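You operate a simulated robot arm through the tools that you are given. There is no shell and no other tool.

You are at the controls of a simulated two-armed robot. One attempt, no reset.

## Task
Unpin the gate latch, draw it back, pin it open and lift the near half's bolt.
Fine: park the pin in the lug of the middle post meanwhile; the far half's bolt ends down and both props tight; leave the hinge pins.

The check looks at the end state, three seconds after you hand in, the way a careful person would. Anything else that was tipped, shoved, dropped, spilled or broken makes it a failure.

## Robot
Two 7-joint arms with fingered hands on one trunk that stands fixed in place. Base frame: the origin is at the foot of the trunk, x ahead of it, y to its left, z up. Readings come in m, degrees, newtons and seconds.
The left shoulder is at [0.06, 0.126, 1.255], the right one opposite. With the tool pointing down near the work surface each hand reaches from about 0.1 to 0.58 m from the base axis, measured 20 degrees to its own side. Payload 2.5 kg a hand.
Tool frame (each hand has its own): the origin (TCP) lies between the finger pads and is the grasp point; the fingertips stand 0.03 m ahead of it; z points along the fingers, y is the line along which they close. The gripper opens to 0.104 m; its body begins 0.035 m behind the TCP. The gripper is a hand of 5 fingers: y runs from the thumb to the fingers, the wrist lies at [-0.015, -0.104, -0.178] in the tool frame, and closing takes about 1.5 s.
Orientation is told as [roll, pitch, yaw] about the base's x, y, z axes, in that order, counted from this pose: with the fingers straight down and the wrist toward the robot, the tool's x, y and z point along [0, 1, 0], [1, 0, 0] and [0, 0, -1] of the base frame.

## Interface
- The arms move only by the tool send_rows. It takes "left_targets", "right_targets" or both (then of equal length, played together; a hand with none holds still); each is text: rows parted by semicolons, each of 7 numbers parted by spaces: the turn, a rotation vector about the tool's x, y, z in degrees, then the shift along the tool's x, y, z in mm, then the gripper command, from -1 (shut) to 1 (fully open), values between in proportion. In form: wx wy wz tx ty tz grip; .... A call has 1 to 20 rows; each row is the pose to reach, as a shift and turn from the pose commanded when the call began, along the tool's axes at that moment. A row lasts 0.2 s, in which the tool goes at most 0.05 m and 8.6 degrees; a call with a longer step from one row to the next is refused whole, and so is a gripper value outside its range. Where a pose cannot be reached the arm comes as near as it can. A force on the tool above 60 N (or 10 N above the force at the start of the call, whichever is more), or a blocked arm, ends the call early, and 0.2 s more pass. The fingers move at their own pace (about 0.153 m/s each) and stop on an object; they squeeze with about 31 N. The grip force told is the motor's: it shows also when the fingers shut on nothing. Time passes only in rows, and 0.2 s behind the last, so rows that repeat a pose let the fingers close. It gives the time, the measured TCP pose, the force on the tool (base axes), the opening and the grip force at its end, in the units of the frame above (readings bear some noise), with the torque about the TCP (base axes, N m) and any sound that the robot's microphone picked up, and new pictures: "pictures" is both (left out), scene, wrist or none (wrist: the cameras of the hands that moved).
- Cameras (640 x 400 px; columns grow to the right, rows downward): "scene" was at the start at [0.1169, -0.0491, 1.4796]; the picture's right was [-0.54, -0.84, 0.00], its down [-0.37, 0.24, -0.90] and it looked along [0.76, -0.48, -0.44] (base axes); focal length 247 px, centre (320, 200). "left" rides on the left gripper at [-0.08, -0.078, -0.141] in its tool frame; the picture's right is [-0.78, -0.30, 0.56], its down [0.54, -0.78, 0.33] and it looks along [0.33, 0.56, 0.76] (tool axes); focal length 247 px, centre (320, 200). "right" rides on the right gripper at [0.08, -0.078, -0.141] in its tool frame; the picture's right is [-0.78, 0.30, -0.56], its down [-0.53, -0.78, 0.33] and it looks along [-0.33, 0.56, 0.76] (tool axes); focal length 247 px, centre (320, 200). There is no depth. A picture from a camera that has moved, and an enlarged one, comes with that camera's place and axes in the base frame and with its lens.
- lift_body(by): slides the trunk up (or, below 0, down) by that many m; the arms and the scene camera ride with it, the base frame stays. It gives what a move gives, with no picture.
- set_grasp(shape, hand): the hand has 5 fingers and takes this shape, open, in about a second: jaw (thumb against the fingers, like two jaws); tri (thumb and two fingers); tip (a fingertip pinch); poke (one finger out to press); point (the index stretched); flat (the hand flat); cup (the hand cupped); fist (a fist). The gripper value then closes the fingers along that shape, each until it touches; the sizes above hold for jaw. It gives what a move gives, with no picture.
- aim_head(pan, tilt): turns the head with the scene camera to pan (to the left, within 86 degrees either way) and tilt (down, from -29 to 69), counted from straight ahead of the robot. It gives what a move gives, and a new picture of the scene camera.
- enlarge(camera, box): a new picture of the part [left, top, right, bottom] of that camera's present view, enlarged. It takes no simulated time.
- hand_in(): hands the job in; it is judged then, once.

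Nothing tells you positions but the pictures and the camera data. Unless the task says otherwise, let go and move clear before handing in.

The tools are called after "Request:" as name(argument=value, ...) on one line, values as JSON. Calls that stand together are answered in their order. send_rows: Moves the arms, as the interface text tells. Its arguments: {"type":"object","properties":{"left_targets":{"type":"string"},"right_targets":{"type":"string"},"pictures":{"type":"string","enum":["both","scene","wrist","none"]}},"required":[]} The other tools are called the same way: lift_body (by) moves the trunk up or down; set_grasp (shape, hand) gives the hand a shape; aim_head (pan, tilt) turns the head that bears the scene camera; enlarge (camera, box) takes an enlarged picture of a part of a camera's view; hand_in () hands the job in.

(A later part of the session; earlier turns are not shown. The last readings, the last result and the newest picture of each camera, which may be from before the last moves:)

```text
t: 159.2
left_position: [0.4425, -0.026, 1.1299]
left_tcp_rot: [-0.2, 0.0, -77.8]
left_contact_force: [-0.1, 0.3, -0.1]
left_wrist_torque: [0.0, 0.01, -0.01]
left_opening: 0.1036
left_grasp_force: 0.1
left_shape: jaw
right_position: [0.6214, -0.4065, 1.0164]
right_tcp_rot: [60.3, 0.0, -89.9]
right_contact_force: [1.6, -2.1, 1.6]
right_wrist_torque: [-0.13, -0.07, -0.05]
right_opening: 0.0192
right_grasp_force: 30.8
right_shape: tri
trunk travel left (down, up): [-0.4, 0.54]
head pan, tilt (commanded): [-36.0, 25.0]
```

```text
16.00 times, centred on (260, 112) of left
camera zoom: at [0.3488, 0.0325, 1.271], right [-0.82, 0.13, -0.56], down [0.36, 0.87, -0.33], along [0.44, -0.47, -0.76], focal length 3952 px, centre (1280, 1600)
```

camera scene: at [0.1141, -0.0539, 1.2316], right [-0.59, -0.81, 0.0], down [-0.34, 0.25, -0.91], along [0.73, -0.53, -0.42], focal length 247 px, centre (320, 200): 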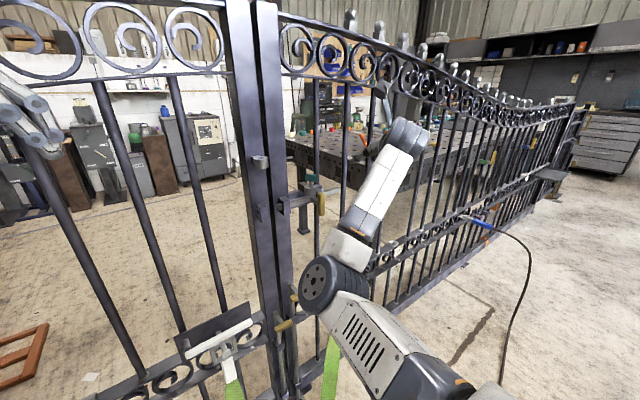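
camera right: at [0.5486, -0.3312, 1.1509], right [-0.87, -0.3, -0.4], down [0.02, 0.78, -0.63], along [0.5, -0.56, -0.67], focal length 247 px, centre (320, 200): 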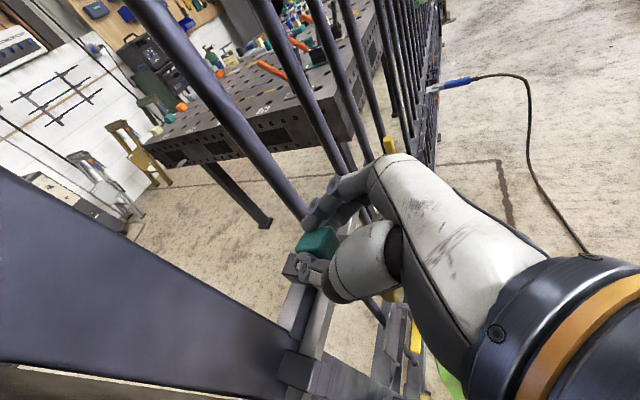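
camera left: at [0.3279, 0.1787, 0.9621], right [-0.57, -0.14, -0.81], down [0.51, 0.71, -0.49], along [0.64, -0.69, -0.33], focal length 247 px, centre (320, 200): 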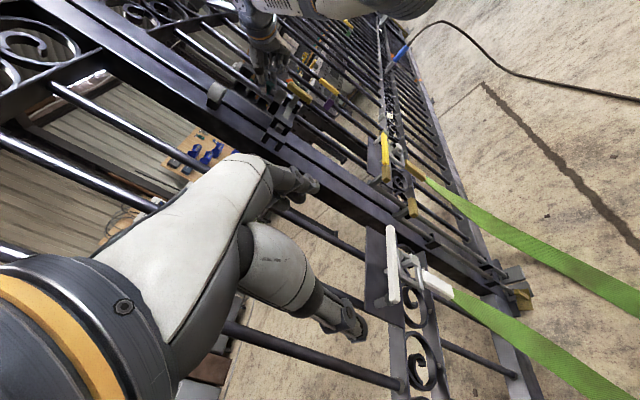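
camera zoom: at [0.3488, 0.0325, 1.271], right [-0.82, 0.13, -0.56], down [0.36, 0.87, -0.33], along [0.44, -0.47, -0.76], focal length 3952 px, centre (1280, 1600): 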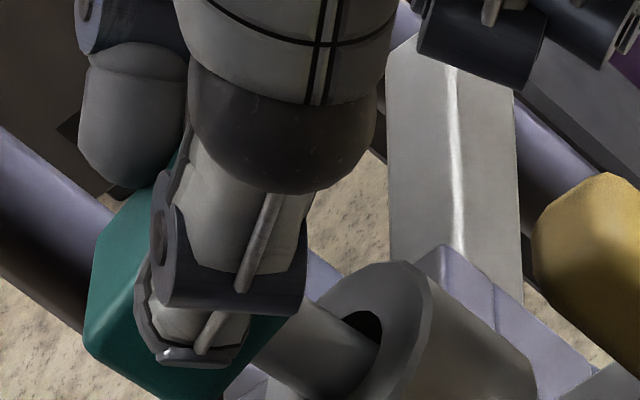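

Good grip near the fingertips. Now press straight down 4 mm in small steps.

Request:
send_rows(right_targets="0 0 0 -0.9 0 0.5 -1; 0 0 0 -1.7 0 1 -1; 0 0 0 -2.6 0 1.5 -1; 0 0 0 -3.5 0 2 -1; 0 0 0 -3.5 0 2 -1", pictures="none")

Request:
enlarge(camera="left", box=[240, 100, 280, 125])

```text
t: 160.4
left_position: [0.4412, -0.0262, 1.1319]
left_tcp_rot: [0.1, 0.0, -77.9]
left_contact_force: [-0.5, 0.2, -0.3]
left_wrist_torque: [0.03, -0.02, -0.01]
left_opening: 0.1036
left_grasp_force: 0.1
left_shape: jaw
right_position: [0.6198, -0.406, 1.0145]
right_tcp_rot: [60.5, -0.2, -90.1]
right_contact_force: [0.9, -4.2, 11.3]
right_wrist_torque: [-0.26, -0.34, -0.13]
right_opening: 0.0195
right_grasp_force: 31.1
right_shape: tri
trunk travel left (down, up): [-0.4, 0.54]
head pan, tilt (commanded): [-36.0, 25.0]
```

```text
16.00 times, centred on (260, 112) of left
camera zoom: at [0.3477, 0.0329, 1.2715], right [-0.82, 0.13, -0.56], down [0.36, 0.87, -0.33], along [0.44, -0.47, -0.76], focal length 3952 px, centre (1280, 1600)
```

zoom: 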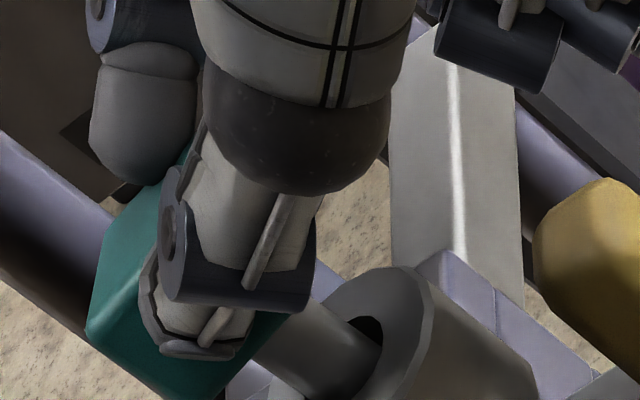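

The reaction comes from the pin tip's far (+x, -y) edge, and the pin now stands about 4 mm further toward that side than originally: a ledge there holds it up. I lift 2 mm, shift back (-3 mm x, +2 mm y), and lower again.

Request:
send_rows(right_targets="0 0 0 2.2 0 -1.2 -1; 0 0 0 3.5 0 -2 -1; 0 0 0 2.7 -1 -3.3 -1; 0 0 0 2 -2 -4.6 -1; 0 0 0 2 -2 -4.6 -1; 0 0 0 0.3 -2 -3.6 -1; 0 0 0 -0.6 -2 -3.1 -1; 0 0 0 -1.5 -2 -2.6 -1; 0 0 0 -1.5 -2 -2.6 -1", pictures="none")

Request:
enlarge(camera="left", box=[240, 100, 280, 125])

```text
t: 162.4
left_position: [0.4405, -0.0267, 1.1308]
left_tcp_rot: [0.0, 0.1, -77.8]
left_contact_force: [-0.2, 0.6, 0.5]
left_wrist_torque: [0.0, 0.0, -0.02]
left_opening: 0.1038
left_grasp_force: 0.0
left_shape: jaw
right_position: [0.617, -0.4035, 1.0143]
right_tcp_rot: [60.6, -0.2, -90.0]
right_contact_force: [0.4, -4.8, 12.1]
right_wrist_torque: [-0.3, -0.35, -0.16]
right_opening: 0.0186
right_grasp_force: 30.7
right_shape: tri
trunk travel left (down, up): [-0.4, 0.54]
head pan, tilt (commanded): [-36.0, 25.0]
```

```text
16.00 times, centred on (260, 112) of left
camera zoom: at [0.3476, 0.0329, 1.2715], right [-0.82, 0.13, -0.56], down [0.36, 0.87, -0.33], along [0.44, -0.47, -0.76], focal length 3952 px, centre (1280, 1600)
```

zoom: 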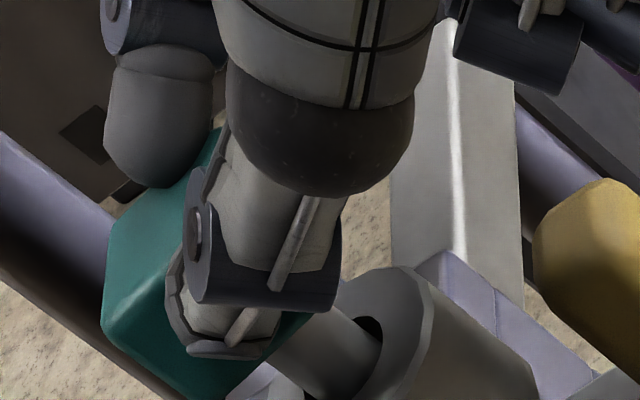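

Re-reading the numbers, the pin's shift is mostly sideways play, with height within 1–2 mm of the original, and my middle fingertip meets the ring's top. So the pin is home. I relieve the pressure, release it upright in the middle of its play and back off.

Request:
send_rows(right_targets="0 0 0 1.3 0.8 -0.7 -1; 0 0 0 2.2 1 -1.2 -1; 0 0 0 2.2 1 -1.2 -1; 0 0 0 2.2 1 -1.2 -0.65; 0 0 0 2.2 1 -1.2 -0.6; 0 0 0 2.2 1 -1.2 -0.5; 0 0 0 2.2 1 -1.2 -0.3; 0 0 0 2.2 1 -1.2 0; 0 0 0 2.2 1 -1.2 0.3; 0 0 0 2.2 1 -1.2 0.3", pictures="none")

Request:
send_rows(right_targets="0 0 0 0 0 -15 0.3; 0 0 0 0 0 -35 0.3; 0 0 0 0 20 -60 0.3; 0 0 0 0 45 -85 0.3; 0 0 0 0 75 -110 0.3; 0 0 0 0 105 -125 0.3; 0 0 0 0 105 -125 0.3", pictures="none")

Request:
enlarge(camera="scene", box=[230, 140, 350, 230])

Request:
enlarge(camera="scene", box=[285, 160, 325, 195])

Request:
enlarge(camera="left", box=[210, 70, 330, 160])

```text
t: 164.6
left_position: [0.4421, -0.0264, 1.1312]
left_tcp_rot: [-0.1, 0.0, -77.9]
left_contact_force: [0.2, 0.6, 0.2]
left_wrist_torque: [-0.02, 0.02, 0.01]
left_opening: 0.1036
left_grasp_force: 0.0
left_shape: jaw
right_position: [0.6193, -0.4046, 1.0137]
right_tcp_rot: [60.3, 0.1, -89.8]
right_contact_force: [-0.4, 0.0, 0.5]
right_wrist_torque: [-0.03, 0.0, 0.01]
right_opening: 0.0673
right_grasp_force: 0.0
right_shape: tri
trunk travel left (down, up): [-0.4, 0.54]
head pan, tilt (commanded): [-36.0, 25.0]
```

```text
t: 166.2
left_position: [0.4419, -0.0264, 1.1306]
left_tcp_rot: [-0.1, -0.1, -77.8]
left_contact_force: [-0.2, 0.3, 0.7]
left_wrist_torque: [-0.02, -0.01, 0.04]
left_opening: 0.1038
left_grasp_force: 0.1
left_shape: jaw
right_position: [0.5102, -0.5096, 1.0768]
right_tcp_rot: [60.3, 0.0, -90.0]
right_contact_force: [0.9, -0.3, -0.7]
right_wrist_torque: [-0.01, 0.0, 0.01]
right_opening: 0.0673
right_grasp_force: 0.0
right_shape: tri
trunk travel left (down, up): [-0.4, 0.54]
head pan, tilt (commanded): [-36.0, 25.0]
```

```text
4.44 times, centred on (290, 185) of scene
camera zoom: at [0.1141, -0.0539, 1.2316], right [-0.59, -0.81, 0.0], down [-0.34, 0.25, -0.91], along [0.73, -0.53, -0.42], focal length 1098 px, centre (453, 267)
```

zoom: 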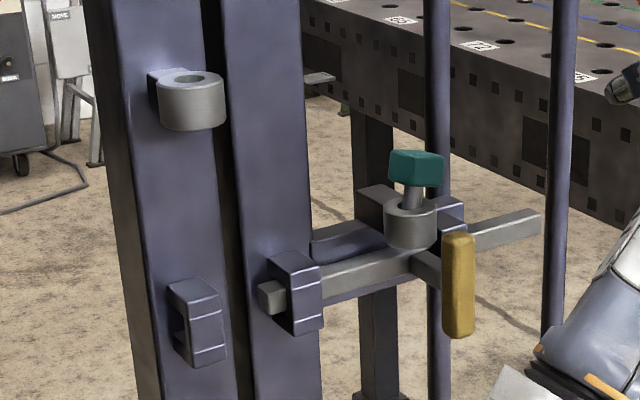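

```text
11.43 times, centred on (305, 178) of scene
camera zoom: at [0.1141, -0.0539, 1.2316], right [-0.59, -0.81, 0.0], down [-0.34, 0.25, -0.91], along [0.73, -0.53, -0.42], focal length 2823 px, centre (491, 457)
```

zoom: 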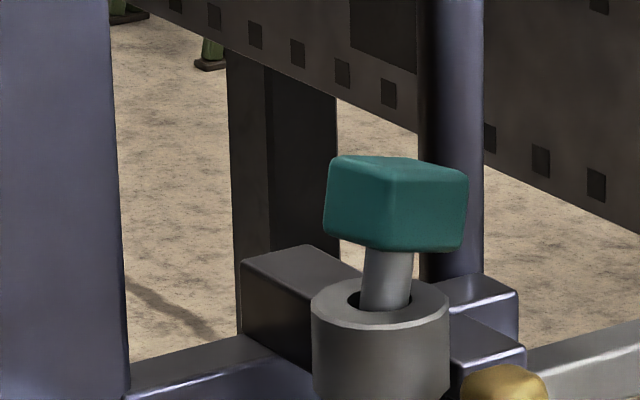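

```text
4.44 times, centred on (270, 115) of left
camera zoom: at [0.3488, 0.0325, 1.271], right [-0.82, 0.13, -0.56], down [0.36, 0.87, -0.33], along [0.44, -0.47, -0.76], focal length 1098 px, centre (542, 578)
```

zoom: 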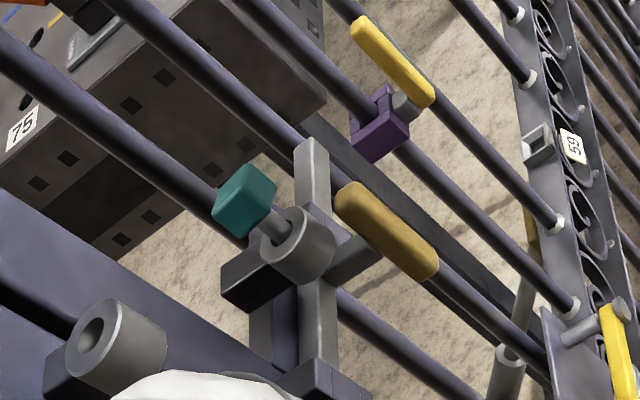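

The pin leans again after release, as it did before. I repeat the gentle nudge from the right that stood it upright last time.

Request:
send_rows(right_targets="0 0 0 0.5 -20 10 0.15; 0 0 0 1 -40 20 0.15; 0 0 0 1.5 -60 30 0.15; 0 0 0 2 -82 40 0.15; 0 0 0 2.3 -102.8 50 0.15; 0 0 0 2.3 -102.8 72 0.15; 0 0 0 2.3 -102.8 94 0.15; 0 0 0 2.3 -102.8 114 0.15; 0 0 0 2.3 -102.8 128 0.15; 0 0 0 2.3 -102.8 138 0.15; 0 0 0 2.3 -102.8 138 0.15", pictures="none")

Request:
send_rows(right_targets="0 0 0 0 -3 0 0.15; 0 0 0 0 -6 0 0.15; 0 0 0 0 -9 0 0.15; 0 0 0 0 -11 0 0.15; 0 0 0 0 -12.5 0 0.15; 0 0 0 0 -14 0 0.15; 0 0 0 0 -15.5 0 0.15; 0 0 0 0 -15.5 0 0.15", pictures="none")

Request:
enlarge(camera="right", box=[270, 180, 370, 280])

```text
t: 168.6
left_position: [0.4421, -0.0276, 1.1298]
left_tcp_rot: [-0.1, 0.1, -78.0]
left_contact_force: [0.1, 0.3, -0.4]
left_wrist_torque: [-0.05, 0.01, 0.02]
left_opening: 0.104
left_grasp_force: 0.1
left_shape: jaw
right_position: [0.6304, -0.4073, 1.0096]
right_tcp_rot: [60.3, 0.0, -89.9]
right_contact_force: [0.2, 0.1, -0.5]
right_wrist_torque: [0.02, -0.01, 0.02]
right_opening: 0.0602
right_grasp_force: 0.0
right_shape: tri
trunk travel left (down, up): [-0.4, 0.54]
head pan, tilt (commanded): [-36.0, 25.0]
```

```text
t: 170.4
left_position: [0.4425, -0.0268, 1.1302]
left_tcp_rot: [-0.1, 0.0, -77.9]
left_contact_force: [-0.5, -0.5, 0.2]
left_wrist_torque: [0.02, 0.0, 0.02]
left_opening: 0.1039
left_grasp_force: 0.1
left_shape: jaw
right_position: [0.6293, -0.3922, 1.0106]
right_tcp_rot: [60.3, 0.0, -89.9]
right_contact_force: [-0.5, -0.9, -0.6]
right_wrist_torque: [0.01, -0.01, 0.02]
right_opening: 0.0602
right_grasp_force: 0.1
right_shape: tri
trunk travel left (down, up): [-0.4, 0.54]
head pan, tilt (commanded): [-36.0, 25.0]
```

```text
4.00 times, centred on (320, 230) of right
camera zoom: at [0.5487, -0.3136, 1.149], right [-0.87, -0.3, -0.4], down [0.02, 0.78, -0.63], along [0.5, -0.56, -0.67], focal length 988 px, centre (320, 80)
```

zoom: 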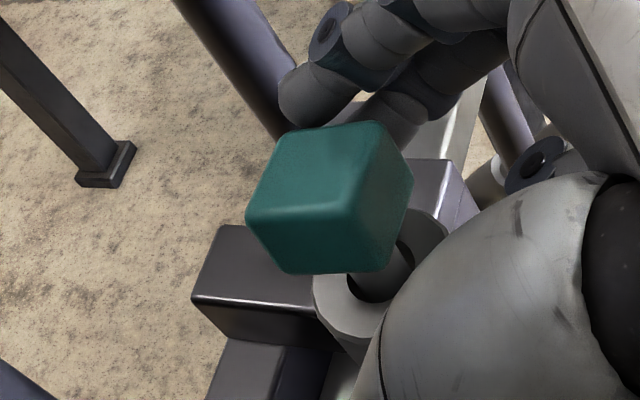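

Request:
send_rows(right_targets="0 0 0 0 2 0 0.15; 0 0 0 0 5 0 0.15; 0 0 0 0 9 0 0.2; 0 0 0 0 14 0 0.3; 0 0 0 0 14 -15 0.3; 0 0 0 0 14 -35 0.3; 0 0 0 0 35 -60 0.3; 0 0 0 0 60 -85 0.3; 0 0 0 0 90 -110 0.3; 0 0 0 0 120 -130 0.3; 0 0 0 0 120 -130 0.3", pictures="none")

Request:
enlarge(camera="scene", box=[285, 160, 325, 195])

Request:
enlarge(camera="scene", box=[230, 140, 350, 230])

```text
t: 172.8
left_position: [0.442, -0.0267, 1.1289]
left_tcp_rot: [0.0, 0.1, -77.9]
left_contact_force: [0.2, -0.6, -1.0]
left_wrist_torque: [-0.02, 0.03, -0.03]
left_opening: 0.1037
left_grasp_force: 0.0
left_shape: jaw
right_position: [0.5152, -0.5114, 1.0746]
right_tcp_rot: [60.3, 0.0, -89.9]
right_contact_force: [0.6, -0.1, 0.6]
right_wrist_torque: [-0.02, -0.01, -0.01]
right_opening: 0.0672
right_grasp_force: 0.1
right_shape: tri
trunk travel left (down, up): [-0.4, 0.54]
head pan, tilt (commanded): [-36.0, 25.0]
```

```text
11.43 times, centred on (305, 178) of scene
camera zoom: at [0.1141, -0.0539, 1.2316], right [-0.59, -0.81, 0.0], down [-0.34, 0.25, -0.91], along [0.73, -0.53, -0.42], focal length 2823 px, centre (491, 457)
```

zoom: 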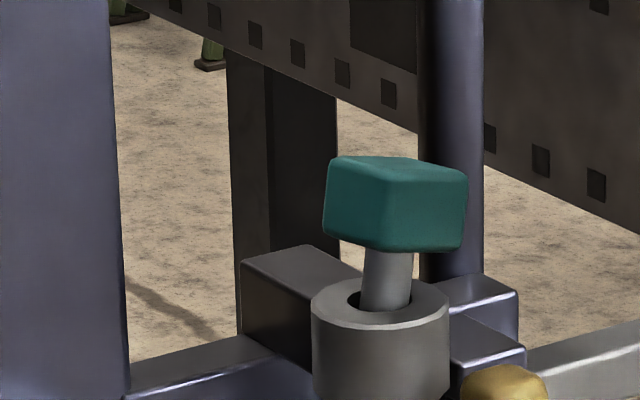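

```text
4.44 times, centred on (290, 185) of scene
camera zoom: at [0.1141, -0.0539, 1.2316], right [-0.59, -0.81, 0.0], down [-0.34, 0.25, -0.91], along [0.73, -0.53, -0.42], focal length 1098 px, centre (453, 267)
```

zoom: 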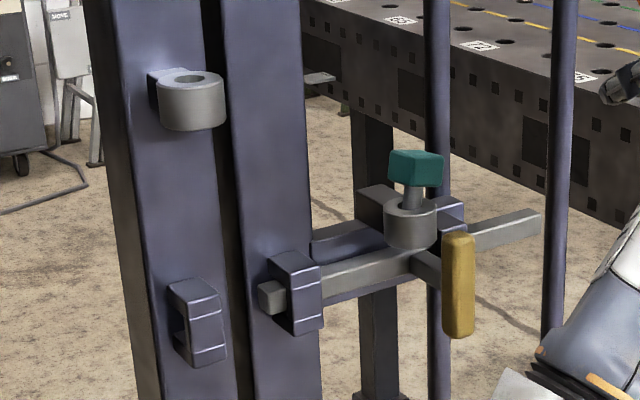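

It fell back to its lean; I nudge once more, about 2 mm further.

Request:
send_rows(right_targets="0 0 0 0.5 -20 10 0.15; 0 0 0 1 -40 20 0.15; 0 0 0 1.5 -60 30 0.15; 0 0 0 2 -82 40 0.15; 0 0 0 2.3 -104 50 0.15; 0 0 0 2.3 -104 72 0.15; 0 0 0 2.3 -104 94 0.15; 0 0 0 2.3 -104 112 0.15; 0 0 0 2.3 -104 125 0.15; 0 0 0 2.3 -104 132 0.15; 0 0 0 2.3 -104 132 0.15", pictures="none")

Request:
send_rows(right_targets="0 0 0 0 -3 0 0.15; 0 0 0 0 -6 0 0.15; 0 0 0 0 -9 0 0.15; 0 0 0 0 -11 0 0.15; 0 0 0 0 -12.5 0 0.15; 0 0 0 0 -14 0 0.15; 0 0 0 0 -15.5 0 0.15; 0 0 0 0 -16.5 0 0.15; 0 0 0 0 -17.5 0 0.15; 0 0 0 0 -17.5 0 0.15", pictures="none")

Request:
enlarge(camera="right", box=[270, 180, 370, 280])

Request:
send_rows(right_targets="0 0 0 0 1 0 0.15; 0 0 0 0 2 0 0.15; 0 0 0 0 4 0 0.15; 0 0 0 0 7 0 0.2; 0 0 0 0 11 0 0.3; 0 0 0 0 15 0 0.3; 0 0 0 0 15 0 0.3", pictures="none")

Request:
enlarge(camera="right", box=[270, 180, 370, 280])

```text
t: 175.2
left_position: [0.4433, -0.0261, 1.1309]
left_tcp_rot: [-0.1, 0.0, -77.9]
left_contact_force: [0.0, -0.9, -1.2]
left_wrist_torque: [0.01, 0.05, 0.0]
left_opening: 0.1038
left_grasp_force: 0.1
left_shape: jaw
right_position: [0.6335, -0.4084, 1.0113]
right_tcp_rot: [60.2, 0.0, -90.0]
right_contact_force: [0.0, 0.9, -0.5]
right_wrist_torque: [0.02, 0.05, 0.02]
right_opening: 0.0601
right_grasp_force: 0.0
right_shape: tri
trunk travel left (down, up): [-0.4, 0.54]
head pan, tilt (commanded): [-36.0, 25.0]
```

```text
t: 177.4
left_position: [0.4418, -0.0264, 1.1297]
left_tcp_rot: [-0.1, 0.0, -78.0]
left_contact_force: [0.5, 0.1, -0.3]
left_wrist_torque: [-0.01, 0.01, 0.0]
left_opening: 0.1039
left_grasp_force: 0.0
left_shape: jaw
right_position: [0.6345, -0.3903, 1.0116]
right_tcp_rot: [60.3, -0.1, -89.9]
right_contact_force: [0.5, 0.1, -0.8]
right_wrist_torque: [-0.04, -0.03, -0.02]
right_opening: 0.06
right_grasp_force: 0.1
right_shape: tri
trunk travel left (down, up): [-0.4, 0.54]
head pan, tilt (commanded): [-36.0, 25.0]
```

```text
4.00 times, centred on (320, 230) of right
camera zoom: at [0.5515, -0.3115, 1.1499], right [-0.87, -0.3, -0.4], down [0.02, 0.78, -0.63], along [0.5, -0.56, -0.67], focal length 988 px, centre (320, 80)
```

zoom: 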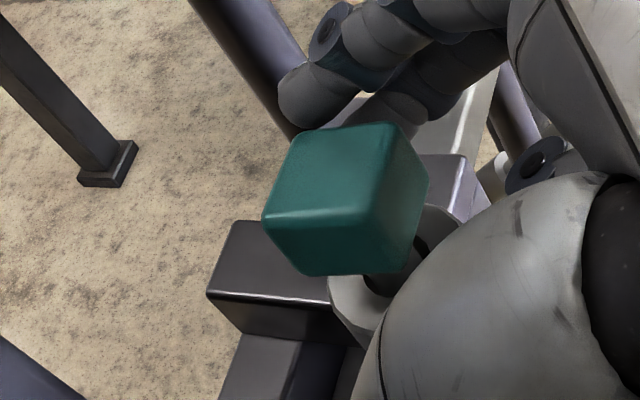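

```text
t: 179.0
left_position: [0.4425, -0.0269, 1.13]
left_tcp_rot: [-0.1, 0.0, -77.8]
left_contact_force: [0.3, 0.1, 0.1]
left_wrist_torque: [-0.01, 0.01, 0.0]
left_opening: 0.1037
left_grasp_force: 0.1
left_shape: jaw
right_position: [0.634, -0.4064, 1.0094]
right_tcp_rot: [60.4, -0.1, -89.8]
right_contact_force: [0.1, -0.2, 0.5]
right_wrist_torque: [0.04, -0.01, 0.0]
right_opening: 0.0673
right_grasp_force: 0.1
right_shape: tri
trunk travel left (down, up): [-0.4, 0.54]
head pan, tilt (commanded): [-36.0, 25.0]
```

```text
4.00 times, centred on (320, 230) of right
camera zoom: at [0.5516, -0.3272, 1.1495], right [-0.87, -0.3, -0.4], down [0.02, 0.78, -0.63], along [0.5, -0.56, -0.67], focal length 988 px, centre (320, 80)
```

zoom: 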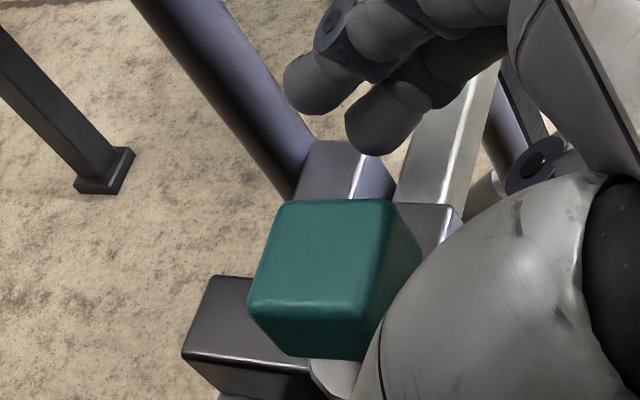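

The head just moved back and down by about 3.6 mm: exactly the offset to its original place. The pin has dropped home. I back off and verify.

Request:
send_rows(right_targets="0 0 0 0 0 -15 0.3; 0 0 0 0 0 -35 0.3; 0 0 0 0 20 -60 0.3; 0 0 0 0 45 -85 0.3; 0 0 0 0 75 -110 0.3; 0 0 0 0 105 -130 0.3; 0 0 0 0 105 -130 0.3", pictures="none")

Request:
enlarge(camera="scene", box=[285, 160, 325, 195])

Request:
enlarge(camera="scene", box=[230, 140, 350, 230])

Request:
enlarge(camera="left", box=[210, 70, 330, 160])

```text
t: 180.6
left_position: [0.4419, -0.0265, 1.1301]
left_tcp_rot: [0.0, 0.1, -77.9]
left_contact_force: [-0.1, 0.1, -0.7]
left_wrist_torque: [0.01, -0.01, -0.01]
left_opening: 0.104
left_grasp_force: 0.0
left_shape: jaw
right_position: [0.5181, -0.5113, 1.0776]
right_tcp_rot: [60.3, 0.0, -89.9]
right_contact_force: [0.3, -0.5, 0.2]
right_wrist_torque: [-0.01, 0.02, -0.01]
right_opening: 0.0673
right_grasp_force: 0.1
right_shape: tri
trunk travel left (down, up): [-0.4, 0.54]
head pan, tilt (commanded): [-36.0, 25.0]
```

```text
11.43 times, centred on (305, 178) of scene
camera zoom: at [0.1141, -0.0539, 1.2316], right [-0.59, -0.81, 0.0], down [-0.34, 0.25, -0.91], along [0.73, -0.53, -0.42], focal length 2823 px, centre (491, 457)
```

zoom: 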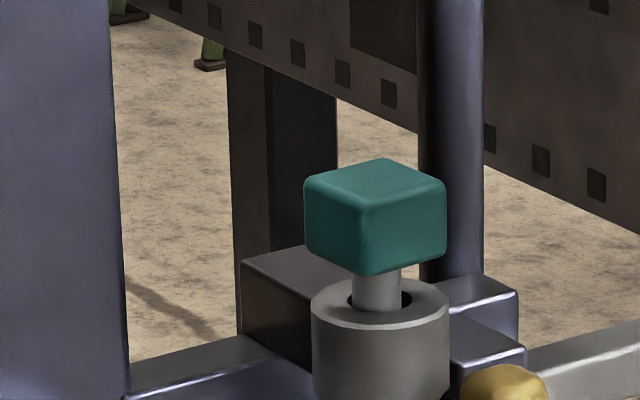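

```text
4.44 times, centred on (290, 185) of scene
camera zoom: at [0.1141, -0.0539, 1.2316], right [-0.59, -0.81, 0.0], down [-0.34, 0.25, -0.91], along [0.73, -0.53, -0.42], focal length 1098 px, centre (453, 267)
```

zoom: 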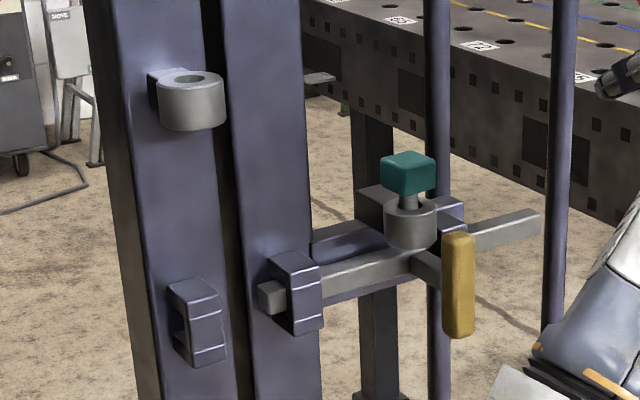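

```text
4.44 times, centred on (270, 115) of left
camera zoom: at [0.3487, 0.0325, 1.271], right [-0.82, 0.13, -0.56], down [0.36, 0.87, -0.33], along [0.44, -0.47, -0.76], focal length 1098 px, centre (542, 578)
```

zoom: 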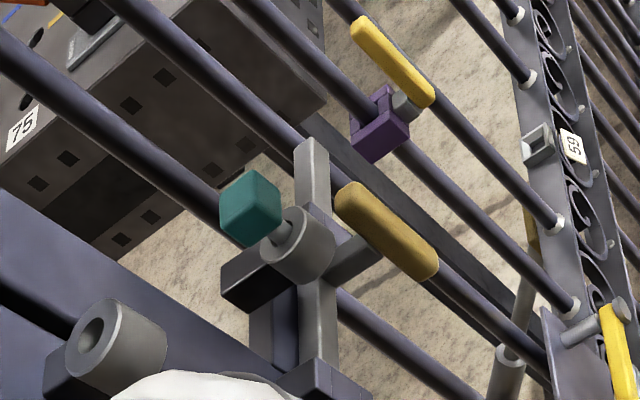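

The pin now stands upright at its original height, pinning the bar in the open position. Next the bolts: I lower the trunk 0.2 m and study them closely.

Request:
lift_body(by=-0.2)

Request:
aim_head(pan=-26, tilt=42)

Request:
enlarge(camera="scene", box=[240, 160, 400, 280])

```text
t: 182.8
left_position: [0.4422, -0.026, 0.9303]
left_tcp_rot: [-0.1, 0.0, -77.9]
left_contact_force: [0.0, 0.0, 0.9]
left_wrist_torque: [-0.01, 0.04, -0.01]
left_opening: 0.1037
left_grasp_force: 0.1
left_shape: jaw
right_position: [0.5193, -0.5092, 0.8774]
right_tcp_rot: [60.3, 0.1, -90.0]
right_contact_force: [-0.8, -0.2, 0.5]
right_wrist_torque: [0.02, 0.0, 0.01]
right_opening: 0.0673
right_grasp_force: 0.0
right_shape: tri
trunk travel left (down, up): [-0.2, 0.74]
head pan, tilt (commanded): [-36.0, 25.0]
```

```text
t: 183.6
left_position: [0.4423, -0.0269, 0.9301]
left_tcp_rot: [0.0, -0.1, -77.8]
left_contact_force: [0.4, -1.0, 0.2]
left_wrist_torque: [0.04, -0.04, 0.01]
left_opening: 0.1038
left_grasp_force: 0.0
left_shape: jaw
right_position: [0.5188, -0.5095, 0.8764]
right_tcp_rot: [60.3, 0.0, -90.0]
right_contact_force: [-0.5, 0.0, 0.3]
right_wrist_torque: [0.02, 0.01, 0.01]
right_opening: 0.0671
right_grasp_force: 0.0
right_shape: tri
trunk travel left (down, up): [-0.2, 0.74]
head pan, tilt (commanded): [-26.0, 42.0]
camera scene: at [0.1148, -0.0363, 1.0054], right [-0.44, -0.9, 0.0], down [-0.6, 0.29, -0.74], along [0.67, -0.33, -0.67], focal length 247 px, centre (320, 200)
```

scene: 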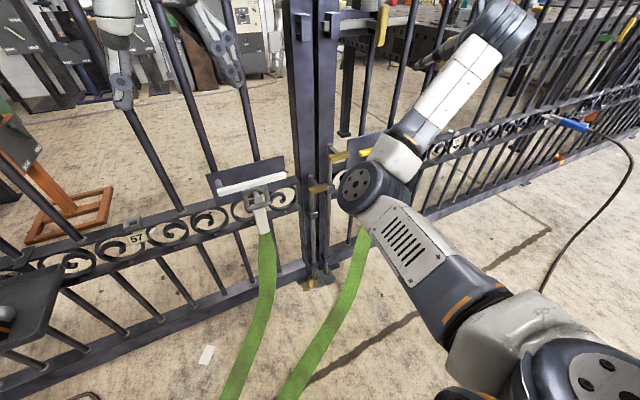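

```text
3.33 times, centred on (320, 220) of scene
camera zoom: at [0.1148, -0.0363, 1.0054], right [-0.44, -0.9, 0.0], down [-0.6, 0.29, -0.74], along [0.67, -0.33, -0.67], focal length 823 px, centre (320, 133)
```

zoom: 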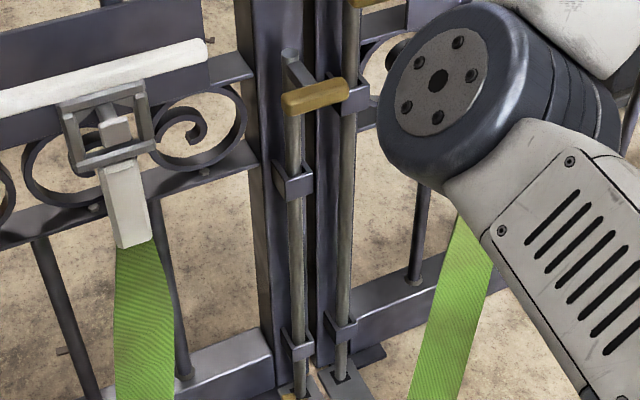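

Request:
enlarge(camera="scene", box=[280, 235, 360, 295])

Request:
enlarge(camera="scene", box=[280, 130, 380, 210])

Request:
enlarge(camera="left", box=[280, 100, 480, 260])

```text
6.67 times, centred on (320, 265) of scene
camera zoom: at [0.1148, -0.0363, 1.0054], right [-0.44, -0.9, 0.0], down [-0.6, 0.29, -0.74], along [0.67, -0.33, -0.67], focal length 1646 px, centre (320, -233)
```

zoom: 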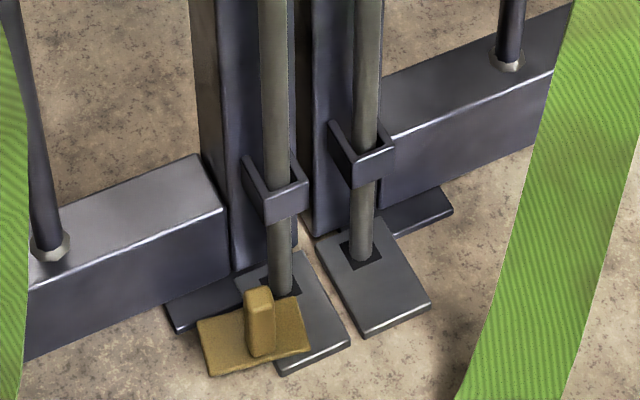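

```text
5.00 times, centred on (330, 170) of scene
camera zoom: at [0.1148, -0.0363, 1.0054], right [-0.44, -0.9, 0.0], down [-0.6, 0.29, -0.74], along [0.67, -0.33, -0.67], focal length 1235 px, centre (270, 350)
```

zoom: 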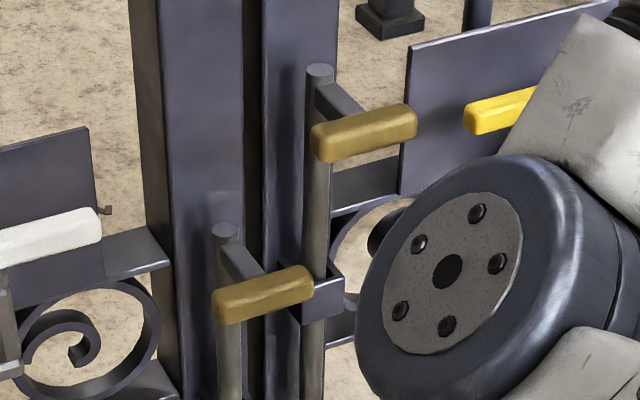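

```text
2.50 times, centred on (380, 180) of left
camera zoom: at [0.3488, 0.0326, 1.071], right [-0.82, 0.13, -0.56], down [0.36, 0.87, -0.33], along [0.44, -0.47, -0.76], focal length 617 px, centre (170, 250)
```

zoom: 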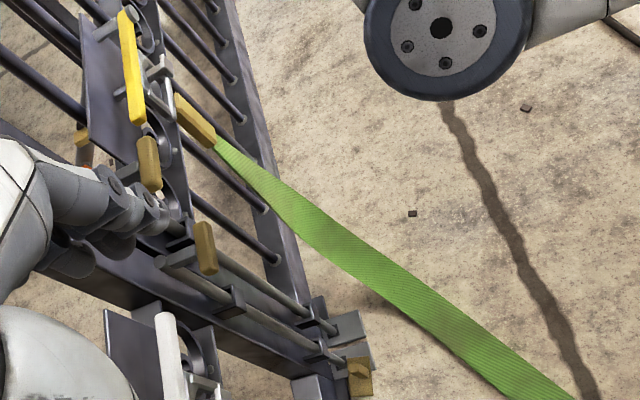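

Both bolts sit in their floor plates; the near (left) half's bolt has its horizontal brass handle at about [0.592, -0.265, 0.574], the other bolt's handle is higher and further right. I'll try lifting with one outstretched index under the handle, so I set that shape and look at it.

Request:
set_grasp(hand="right", shape="point")

Request:
send_rows(right_targets="0 0 0 0 0 0 1; 0 0 0 0 0 0 1", pictures="both")

Request:
enlarge(camera="scene", box=[380, 0, 560, 130])

Request:
enlarge(camera="left", box=[160, 0, 480, 200])

```text
t: 184.5
left_position: [0.4414, -0.0267, 0.9314]
left_tcp_rot: [-0.1, 0.0, -78.0]
left_contact_force: [0.6, -0.3, -0.8]
left_wrist_torque: [-0.01, -0.03, 0.01]
left_opening: 0.1038
left_grasp_force: 0.0
left_shape: jaw
right_position: [0.5184, -0.5092, 0.8761]
right_tcp_rot: [60.3, -0.1, -89.9]
right_contact_force: [0.6, -0.1, -0.6]
right_wrist_torque: [-0.01, -0.01, 0.03]
right_opening: 0.0959
right_grasp_force: 0.0
right_shape: point
trunk travel left (down, up): [-0.2, 0.74]
head pan, tilt (commanded): [-26.0, 42.0]
```

```text
t: 185.1
left_position: [0.4427, -0.0261, 0.9298]
left_tcp_rot: [0.0, -0.1, -78.0]
left_contact_force: [-0.5, -0.8, -0.3]
left_wrist_torque: [-0.02, -0.01, 0.0]
left_opening: 0.1037
left_grasp_force: 0.0
left_shape: jaw
right_position: [0.5198, -0.5107, 0.8769]
right_tcp_rot: [60.2, 0.0, -90.0]
right_contact_force: [0.3, -0.3, 0.4]
right_wrist_torque: [0.01, 0.01, -0.01]
right_opening: 0.096
right_grasp_force: 0.1
right_shape: point
trunk travel left (down, up): [-0.2, 0.74]
head pan, tilt (commanded): [-26.0, 42.0]
camera scene: at [0.1147, -0.0363, 1.0054], right [-0.44, -0.9, 0.0], down [-0.6, 0.29, -0.74], along [0.67, -0.33, -0.67], focal length 247 px, centre (320, 200)
camera right: at [0.4368, -0.4318, 1.0162], right [-0.87, -0.3, -0.4], down [0.02, 0.78, -0.63], along [0.5, -0.56, -0.67], focal length 247 px, centre (320, 200)
```

scene: 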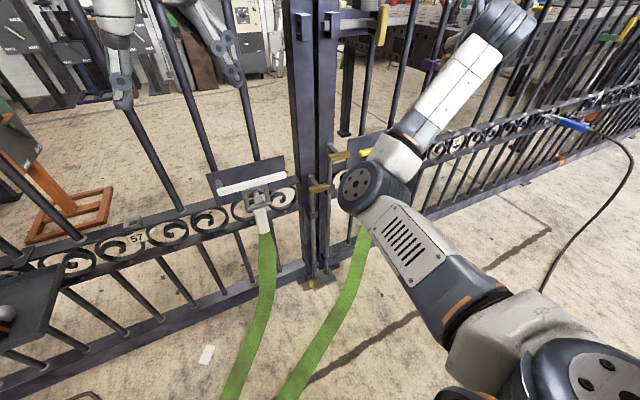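
right: 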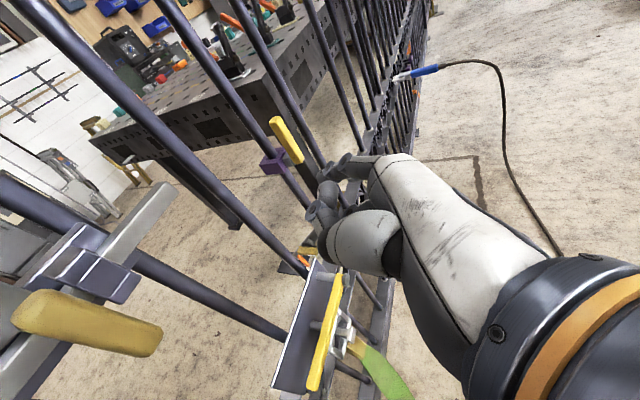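

```text
3.08 times, centred on (470, 65) of scene
camera zoom: at [0.1147, -0.0363, 1.0054], right [-0.44, -0.9, 0.0], down [-0.6, 0.29, -0.74], along [0.67, -0.33, -0.67], focal length 760 px, centre (-142, 615)
```

zoom: 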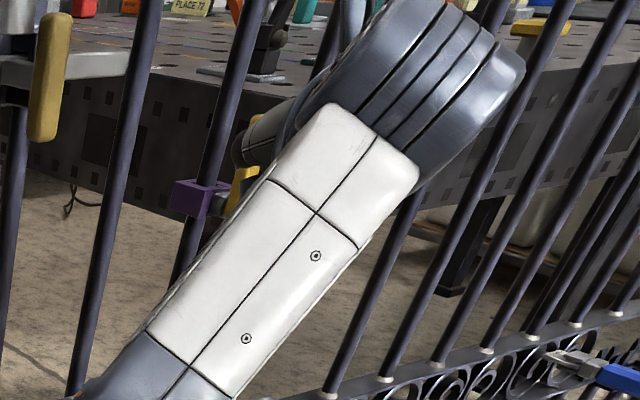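

```text
2.00 times, centred on (320, 100) of left
camera zoom: at [0.3488, 0.0326, 1.071], right [-0.82, 0.13, -0.56], down [0.36, 0.87, -0.33], along [0.44, -0.47, -0.76], focal length 494 px, centre (320, 400)
```

zoom: 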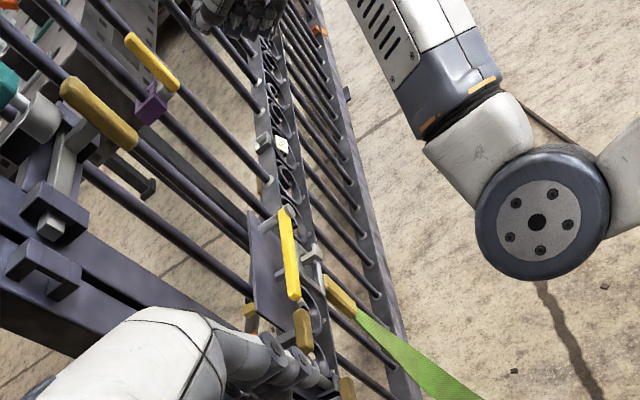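

The pointing shape is hard to place precisely, so I'd rather grip the handle bar with a vertical pinch (thumb above, two fingers below). I go back to tri and test in free space whether the wrist can roll that way.

Request:
set_grasp(hand="right", shape="tri")

Request:
send_rows(right_targets="0 0 0 0 -10 -20 1; 0 0 0 0 -20 -40 1; 0 0 0 0 -40 -60 1; 0 0 0 0 -60 -75 1; 0 0 0 0 -80 -75 1; 0 0 8 0 -100 -75 1; 0 0 16 0 -110 -75 1; 0 0 24 0 -110 -75 1; 0 0 32 0 -110 -75 1; 0 0 40 0 -110 -75 1; 0 0 48 0 -110 -75 1; 0 0 56 0 -110 -75 1; 0 0 64 0 -110 -75 1; 0 0 72 0 -110 -75 1; 0 0 80 0 -110 -75 1; 0 0 88 0 -110 -75 1; 0 0 90 0 -110 -75 1", pictures="both")

```text
t: 186.0
left_position: [0.4428, -0.0256, 0.9297]
left_tcp_rot: [-0.2, 0.1, -77.9]
left_contact_force: [-0.3, -0.4, 0.3]
left_wrist_torque: [0.02, -0.01, 0.0]
left_opening: 0.1037
left_grasp_force: 0.1
left_shape: jaw
right_position: [0.5176, -0.5111, 0.8769]
right_tcp_rot: [60.3, -0.1, -90.0]
right_contact_force: [-0.4, 0.2, -0.5]
right_wrist_torque: [-0.01, -0.01, 0.01]
right_opening: 0.1039
right_grasp_force: 0.0
right_shape: tri
trunk travel left (down, up): [-0.2, 0.74]
head pan, tilt (commanded): [-26.0, 42.0]
```

```text
t: 189.6
left_position: [0.4415, -0.0263, 0.9296]
left_tcp_rot: [0.0, -0.1, -78.0]
left_contact_force: [0.2, 0.4, 0.6]
left_wrist_torque: [0.0, -0.02, -0.05]
left_opening: 0.1038
left_grasp_force: 0.2
left_shape: jaw
right_position: [0.4535, -0.4008, 0.914]
right_tcp_rot: [-0.2, 60.2, 179.7]
right_contact_force: [0.4, 0.8, 0.2]
right_wrist_torque: [0.0, -0.02, 0.01]
right_opening: 0.1035
right_grasp_force: 0.0
right_shape: tri
trunk travel left (down, up): [-0.2, 0.74]
head pan, tilt (commanded): [-26.0, 42.0]
camera scene: at [0.1147, -0.0362, 1.0054], right [-0.44, -0.9, 0.0], down [-0.6, 0.29, -0.74], along [0.67, -0.33, -0.67], focal length 247 px, centre (320, 200)
camera right: at [0.3708, -0.48, 1.0516], right [-0.63, 0.78, 0.02], down [0.67, 0.53, 0.51], along [0.39, 0.34, -0.86], focal length 247 px, centre (320, 200)
```

scene: 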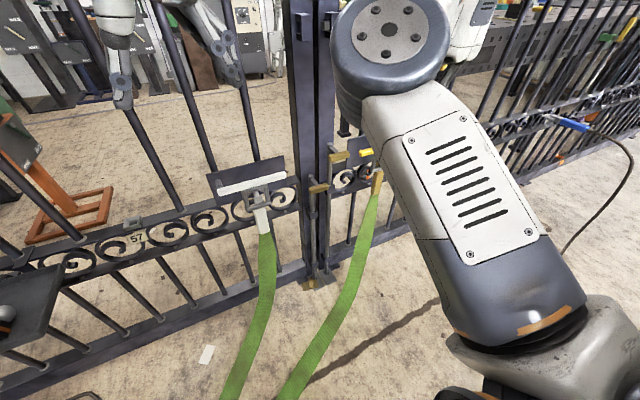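
right: 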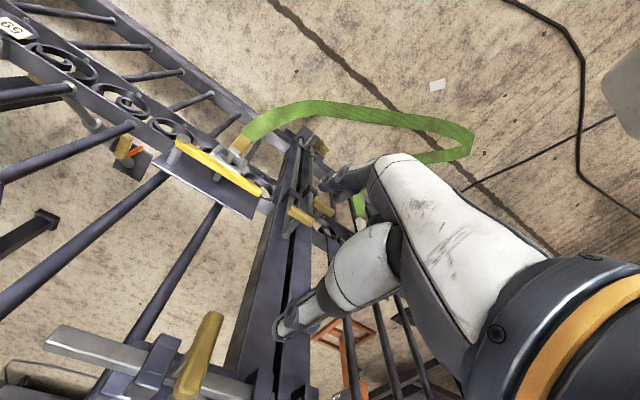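

The roll works: thumb on top, fingers below. I move over to the line of the near bolt's handle, then down to a standoff in front of it, staying clear of both props' handles.

Request:
send_rows(right_targets="0 0 0 -20 -2 3.5 0.6; 0 0 0 -40 -4 7 0.6; 0 0 0 -60 -6 10.5 0.4; 0 0 0 -80 -8 14 0.3; 0 0 0 -100 -10 17.5 0.2; 0 0 0 -120 -12 21 0.2; 0 0 0 -140 -14 24.5 0.2; 0 0 0 -156 -15.9 27.8 0.2; 0 0 0 -156 -15.9 27.8 0.2", pictures="both")

```text
t: 191.6
left_position: [0.4415, -0.0263, 0.9306]
left_tcp_rot: [-0.2, 0.1, -77.9]
left_contact_force: [0.1, 0.2, 1.1]
left_wrist_torque: [0.04, 0.01, 0.03]
left_opening: 0.104
left_grasp_force: 0.0
left_shape: jaw
right_position: [0.4774, -0.2944, 0.9155]
right_tcp_rot: [-0.1, 60.2, -179.8]
right_contact_force: [-0.1, -0.4, 0.9]
right_wrist_torque: [0.03, -0.03, 0.02]
right_opening: 0.0628
right_grasp_force: 0.1
right_shape: tri
right hand out of reach, approached as far as the arm can: row 6, 7, 8, 9
trunk travel left (down, up): [-0.2, 0.74]
head pan, tilt (commanded): [-26.0, 42.0]
camera scene: at [0.1147, -0.0363, 1.0054], right [-0.44, -0.9, 0.0], down [-0.6, 0.29, -0.74], along [0.67, -0.33, -0.67], focal length 247 px, centre (320, 200)
camera right: at [0.3946, -0.373, 1.0521], right [-0.63, 0.78, 0.02], down [0.67, 0.54, 0.51], along [0.39, 0.33, -0.86], focal length 247 px, centre (320, 200)
```

scene: 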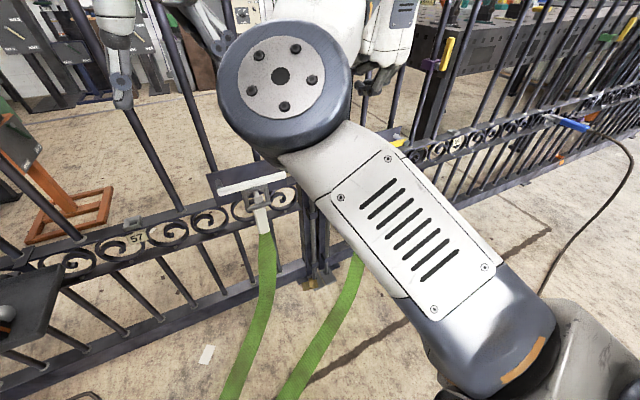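
right: 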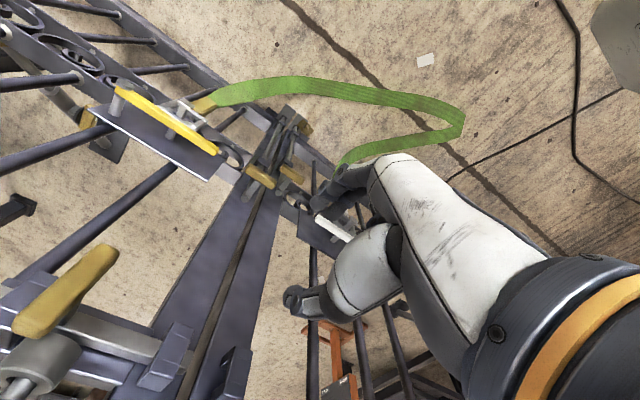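

Request:
send_rows(right_targets="0 0 0 0 20 11.4 0.2; 0 0 0 0 40 22.8 0.2; 0 0 0 0 60 34.2 0.2; 0 0 0 0 80 45.6 0.2; 0 0 0 0 100 57 0.2; 0 0 0 0 120 68.4 0.2; 0 0 0 0 140 79.8 0.2; 0 0 0 0 160 91.2 0.2; 0 0 0 0 180 102.6 0.2; 0 0 0 0 200 114 0.2; 0 0 0 0 215 122.6 0.2; 0 0 0 0 215 122.6 0.2", pictures="both")

```text
t: 194.2
left_position: [0.4423, -0.0264, 0.93]
left_tcp_rot: [0.0, 0.0, -77.8]
left_contact_force: [0.0, -0.2, -0.2]
left_wrist_torque: [-0.01, 0.03, 0.02]
left_opening: 0.1035
left_grasp_force: 0.1
left_shape: jaw
right_position: [0.4859, -0.2996, 0.6645]
right_tcp_rot: [0.2, 60.4, -179.9]
right_contact_force: [-0.5, 0.2, -0.7]
right_wrist_torque: [0.04, 0.02, 0.03]
right_opening: 0.0628
right_grasp_force: 0.1
right_shape: tri
right hand out of reach, approached as far as the arm can: row 1, 2, 3, 4, 5, 6, 7, 8, 9, 10, 11, 12
trunk travel left (down, up): [-0.2, 0.74]
head pan, tilt (commanded): [-26.0, 42.0]
camera scene: at [0.1148, -0.0363, 1.0054], right [-0.44, -0.9, 0.0], down [-0.6, 0.29, -0.74], along [0.67, -0.33, -0.67], focal length 247 px, centre (320, 200)
camera right: at [0.4029, -0.3785, 0.802], right [-0.63, 0.78, 0.02], down [0.67, 0.53, 0.51], along [0.39, 0.33, -0.86], focal length 247 px, centre (320, 200)
```

scene: 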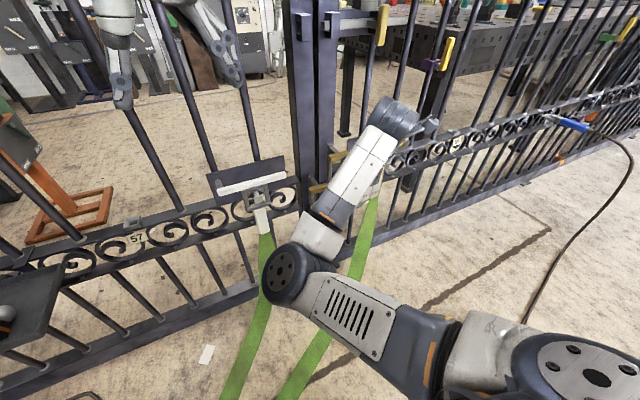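
right: 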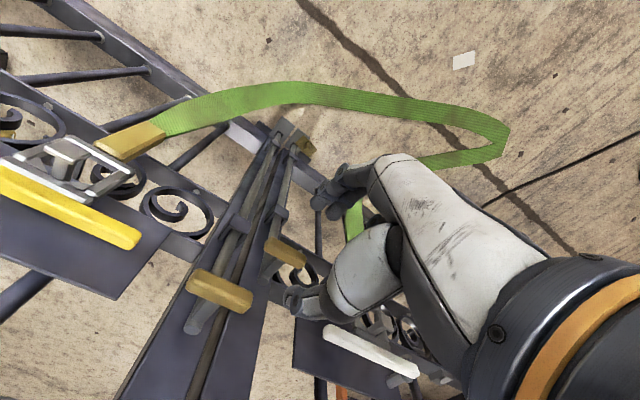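

Request:
send_rows(right_targets="0 0 0 -11 0 0 0.2; 0 0 0 -22 0 0 0.2; 0 0 0 -33 0 0 0.2; 0 0 0 -44 0 0 0.2; 0 0 0 -55 0 0 0.2; 0 0 0 -55 0 0 0.2", pictures="none")

```text
t: 195.6
left_position: [0.4426, -0.0263, 0.9304]
left_tcp_rot: [-0.1, 0.0, -77.9]
left_contact_force: [0.0, -0.9, 0.4]
left_wrist_torque: [0.0, -0.01, 0.01]
left_opening: 0.1038
left_grasp_force: 0.1
left_shape: jaw
right_position: [0.5074, -0.2738, 0.661]
right_tcp_rot: [1.1, 61.5, 179.2]
right_contact_force: [-0.3, -0.5, -0.1]
right_wrist_torque: [0.01, -0.01, 0.01]
right_opening: 0.0629
right_grasp_force: 0.0
right_shape: tri
right hand out of reach, approached as far as the arm can: row 1, 2, 3, 4, 5, 6
trunk travel left (down, up): [-0.2, 0.74]
head pan, tilt (commanded): [-26.0, 42.0]
```

Request:
send_rows(right_targets="0 0 0 -5 6 11 0.2; 0 0 0 -10 12 22 0.2; 0 0 0 -15 18 33 0.2; 0 0 0 -20 24 44 0.2; 0 0 0 -25 30 55 0.2; 0 0 0 -28.8 34.6 64.9 0.2; 0 0 0 -28.8 34.6 64.9 0.2", pictures="both")

```text
t: 197.4
left_position: [0.4418, -0.0264, 0.9304]
left_tcp_rot: [-0.2, 0.0, -77.9]
left_contact_force: [0.1, -1.5, 0.4]
left_wrist_torque: [-0.01, 0.01, 0.01]
left_opening: 0.1039
left_grasp_force: 0.0
left_shape: jaw
right_position: [0.5486, -0.2679, 0.6053]
right_tcp_rot: [4.9, 62.0, -179.4]
right_contact_force: [0.2, -0.4, 0.4]
right_wrist_torque: [0.0, 0.03, 0.01]
right_opening: 0.0627
right_grasp_force: 0.1
right_shape: tri
trunk travel left (down, up): [-0.2, 0.74]
head pan, tilt (commanded): [-26.0, 42.0]
stopped in row 7 (right hand): the arm was blocked; the commanded pose is now the measured one
camera scene: at [0.1147, -0.0363, 1.0054], right [-0.44, -0.9, 0.0], down [-0.6, 0.29, -0.74], along [0.67, -0.33, -0.67], focal length 247 px, centre (320, 200)
camera right: at [0.4571, -0.3366, 0.7432], right [-0.58, 0.81, -0.03], down [0.69, 0.51, 0.51], along [0.43, 0.27, -0.86], focal length 247 px, centre (320, 200)
```

scene: 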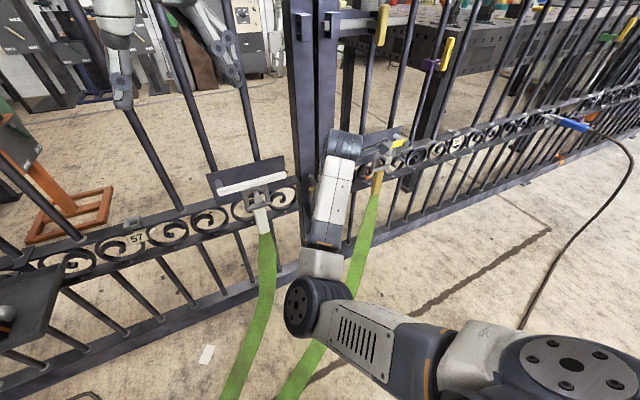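
right: 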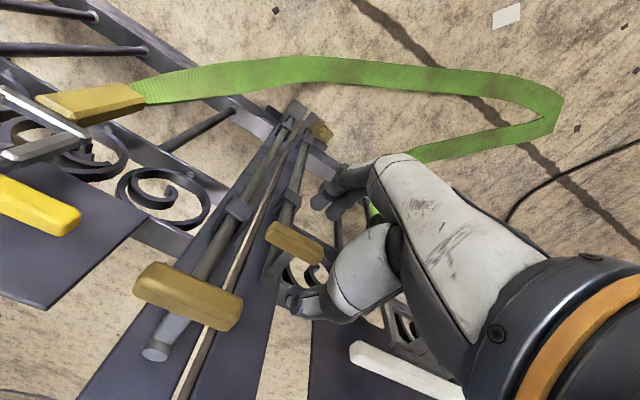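

The arm reports being blocked. Before anything else I check from the left camera that no link touches a strap or prop.

Request:
enlarge(camera="left", box=[160, 60, 640, 360])

Request:
enlarge(camera="scene", box=[260, 120, 420, 340])

```text
1.33 times, centred on (400, 210) of left
camera zoom: at [0.3488, 0.0326, 1.071], right [-0.82, 0.13, -0.56], down [0.36, 0.87, -0.33], along [0.44, -0.47, -0.76], focal length 329 px, centre (213, 187)
```

zoom: 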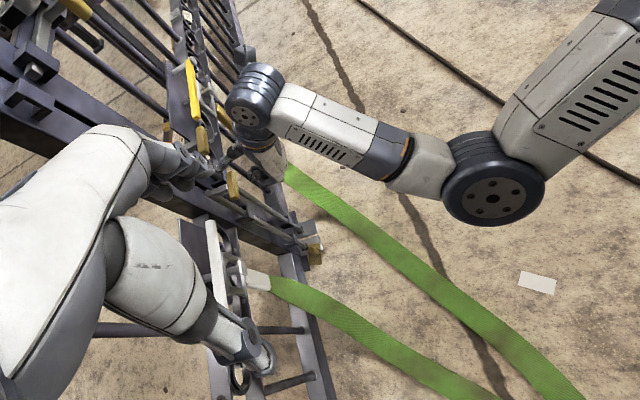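

```text
1.82 times, centred on (340, 230) of scene
camera zoom: at [0.1147, -0.0363, 1.0054], right [-0.44, -0.9, 0.0], down [-0.6, 0.29, -0.74], along [0.67, -0.33, -0.67], focal length 449 px, centre (284, 146)
```

zoom: 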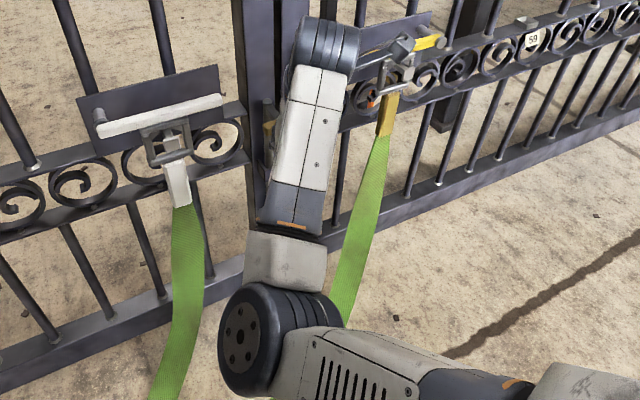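

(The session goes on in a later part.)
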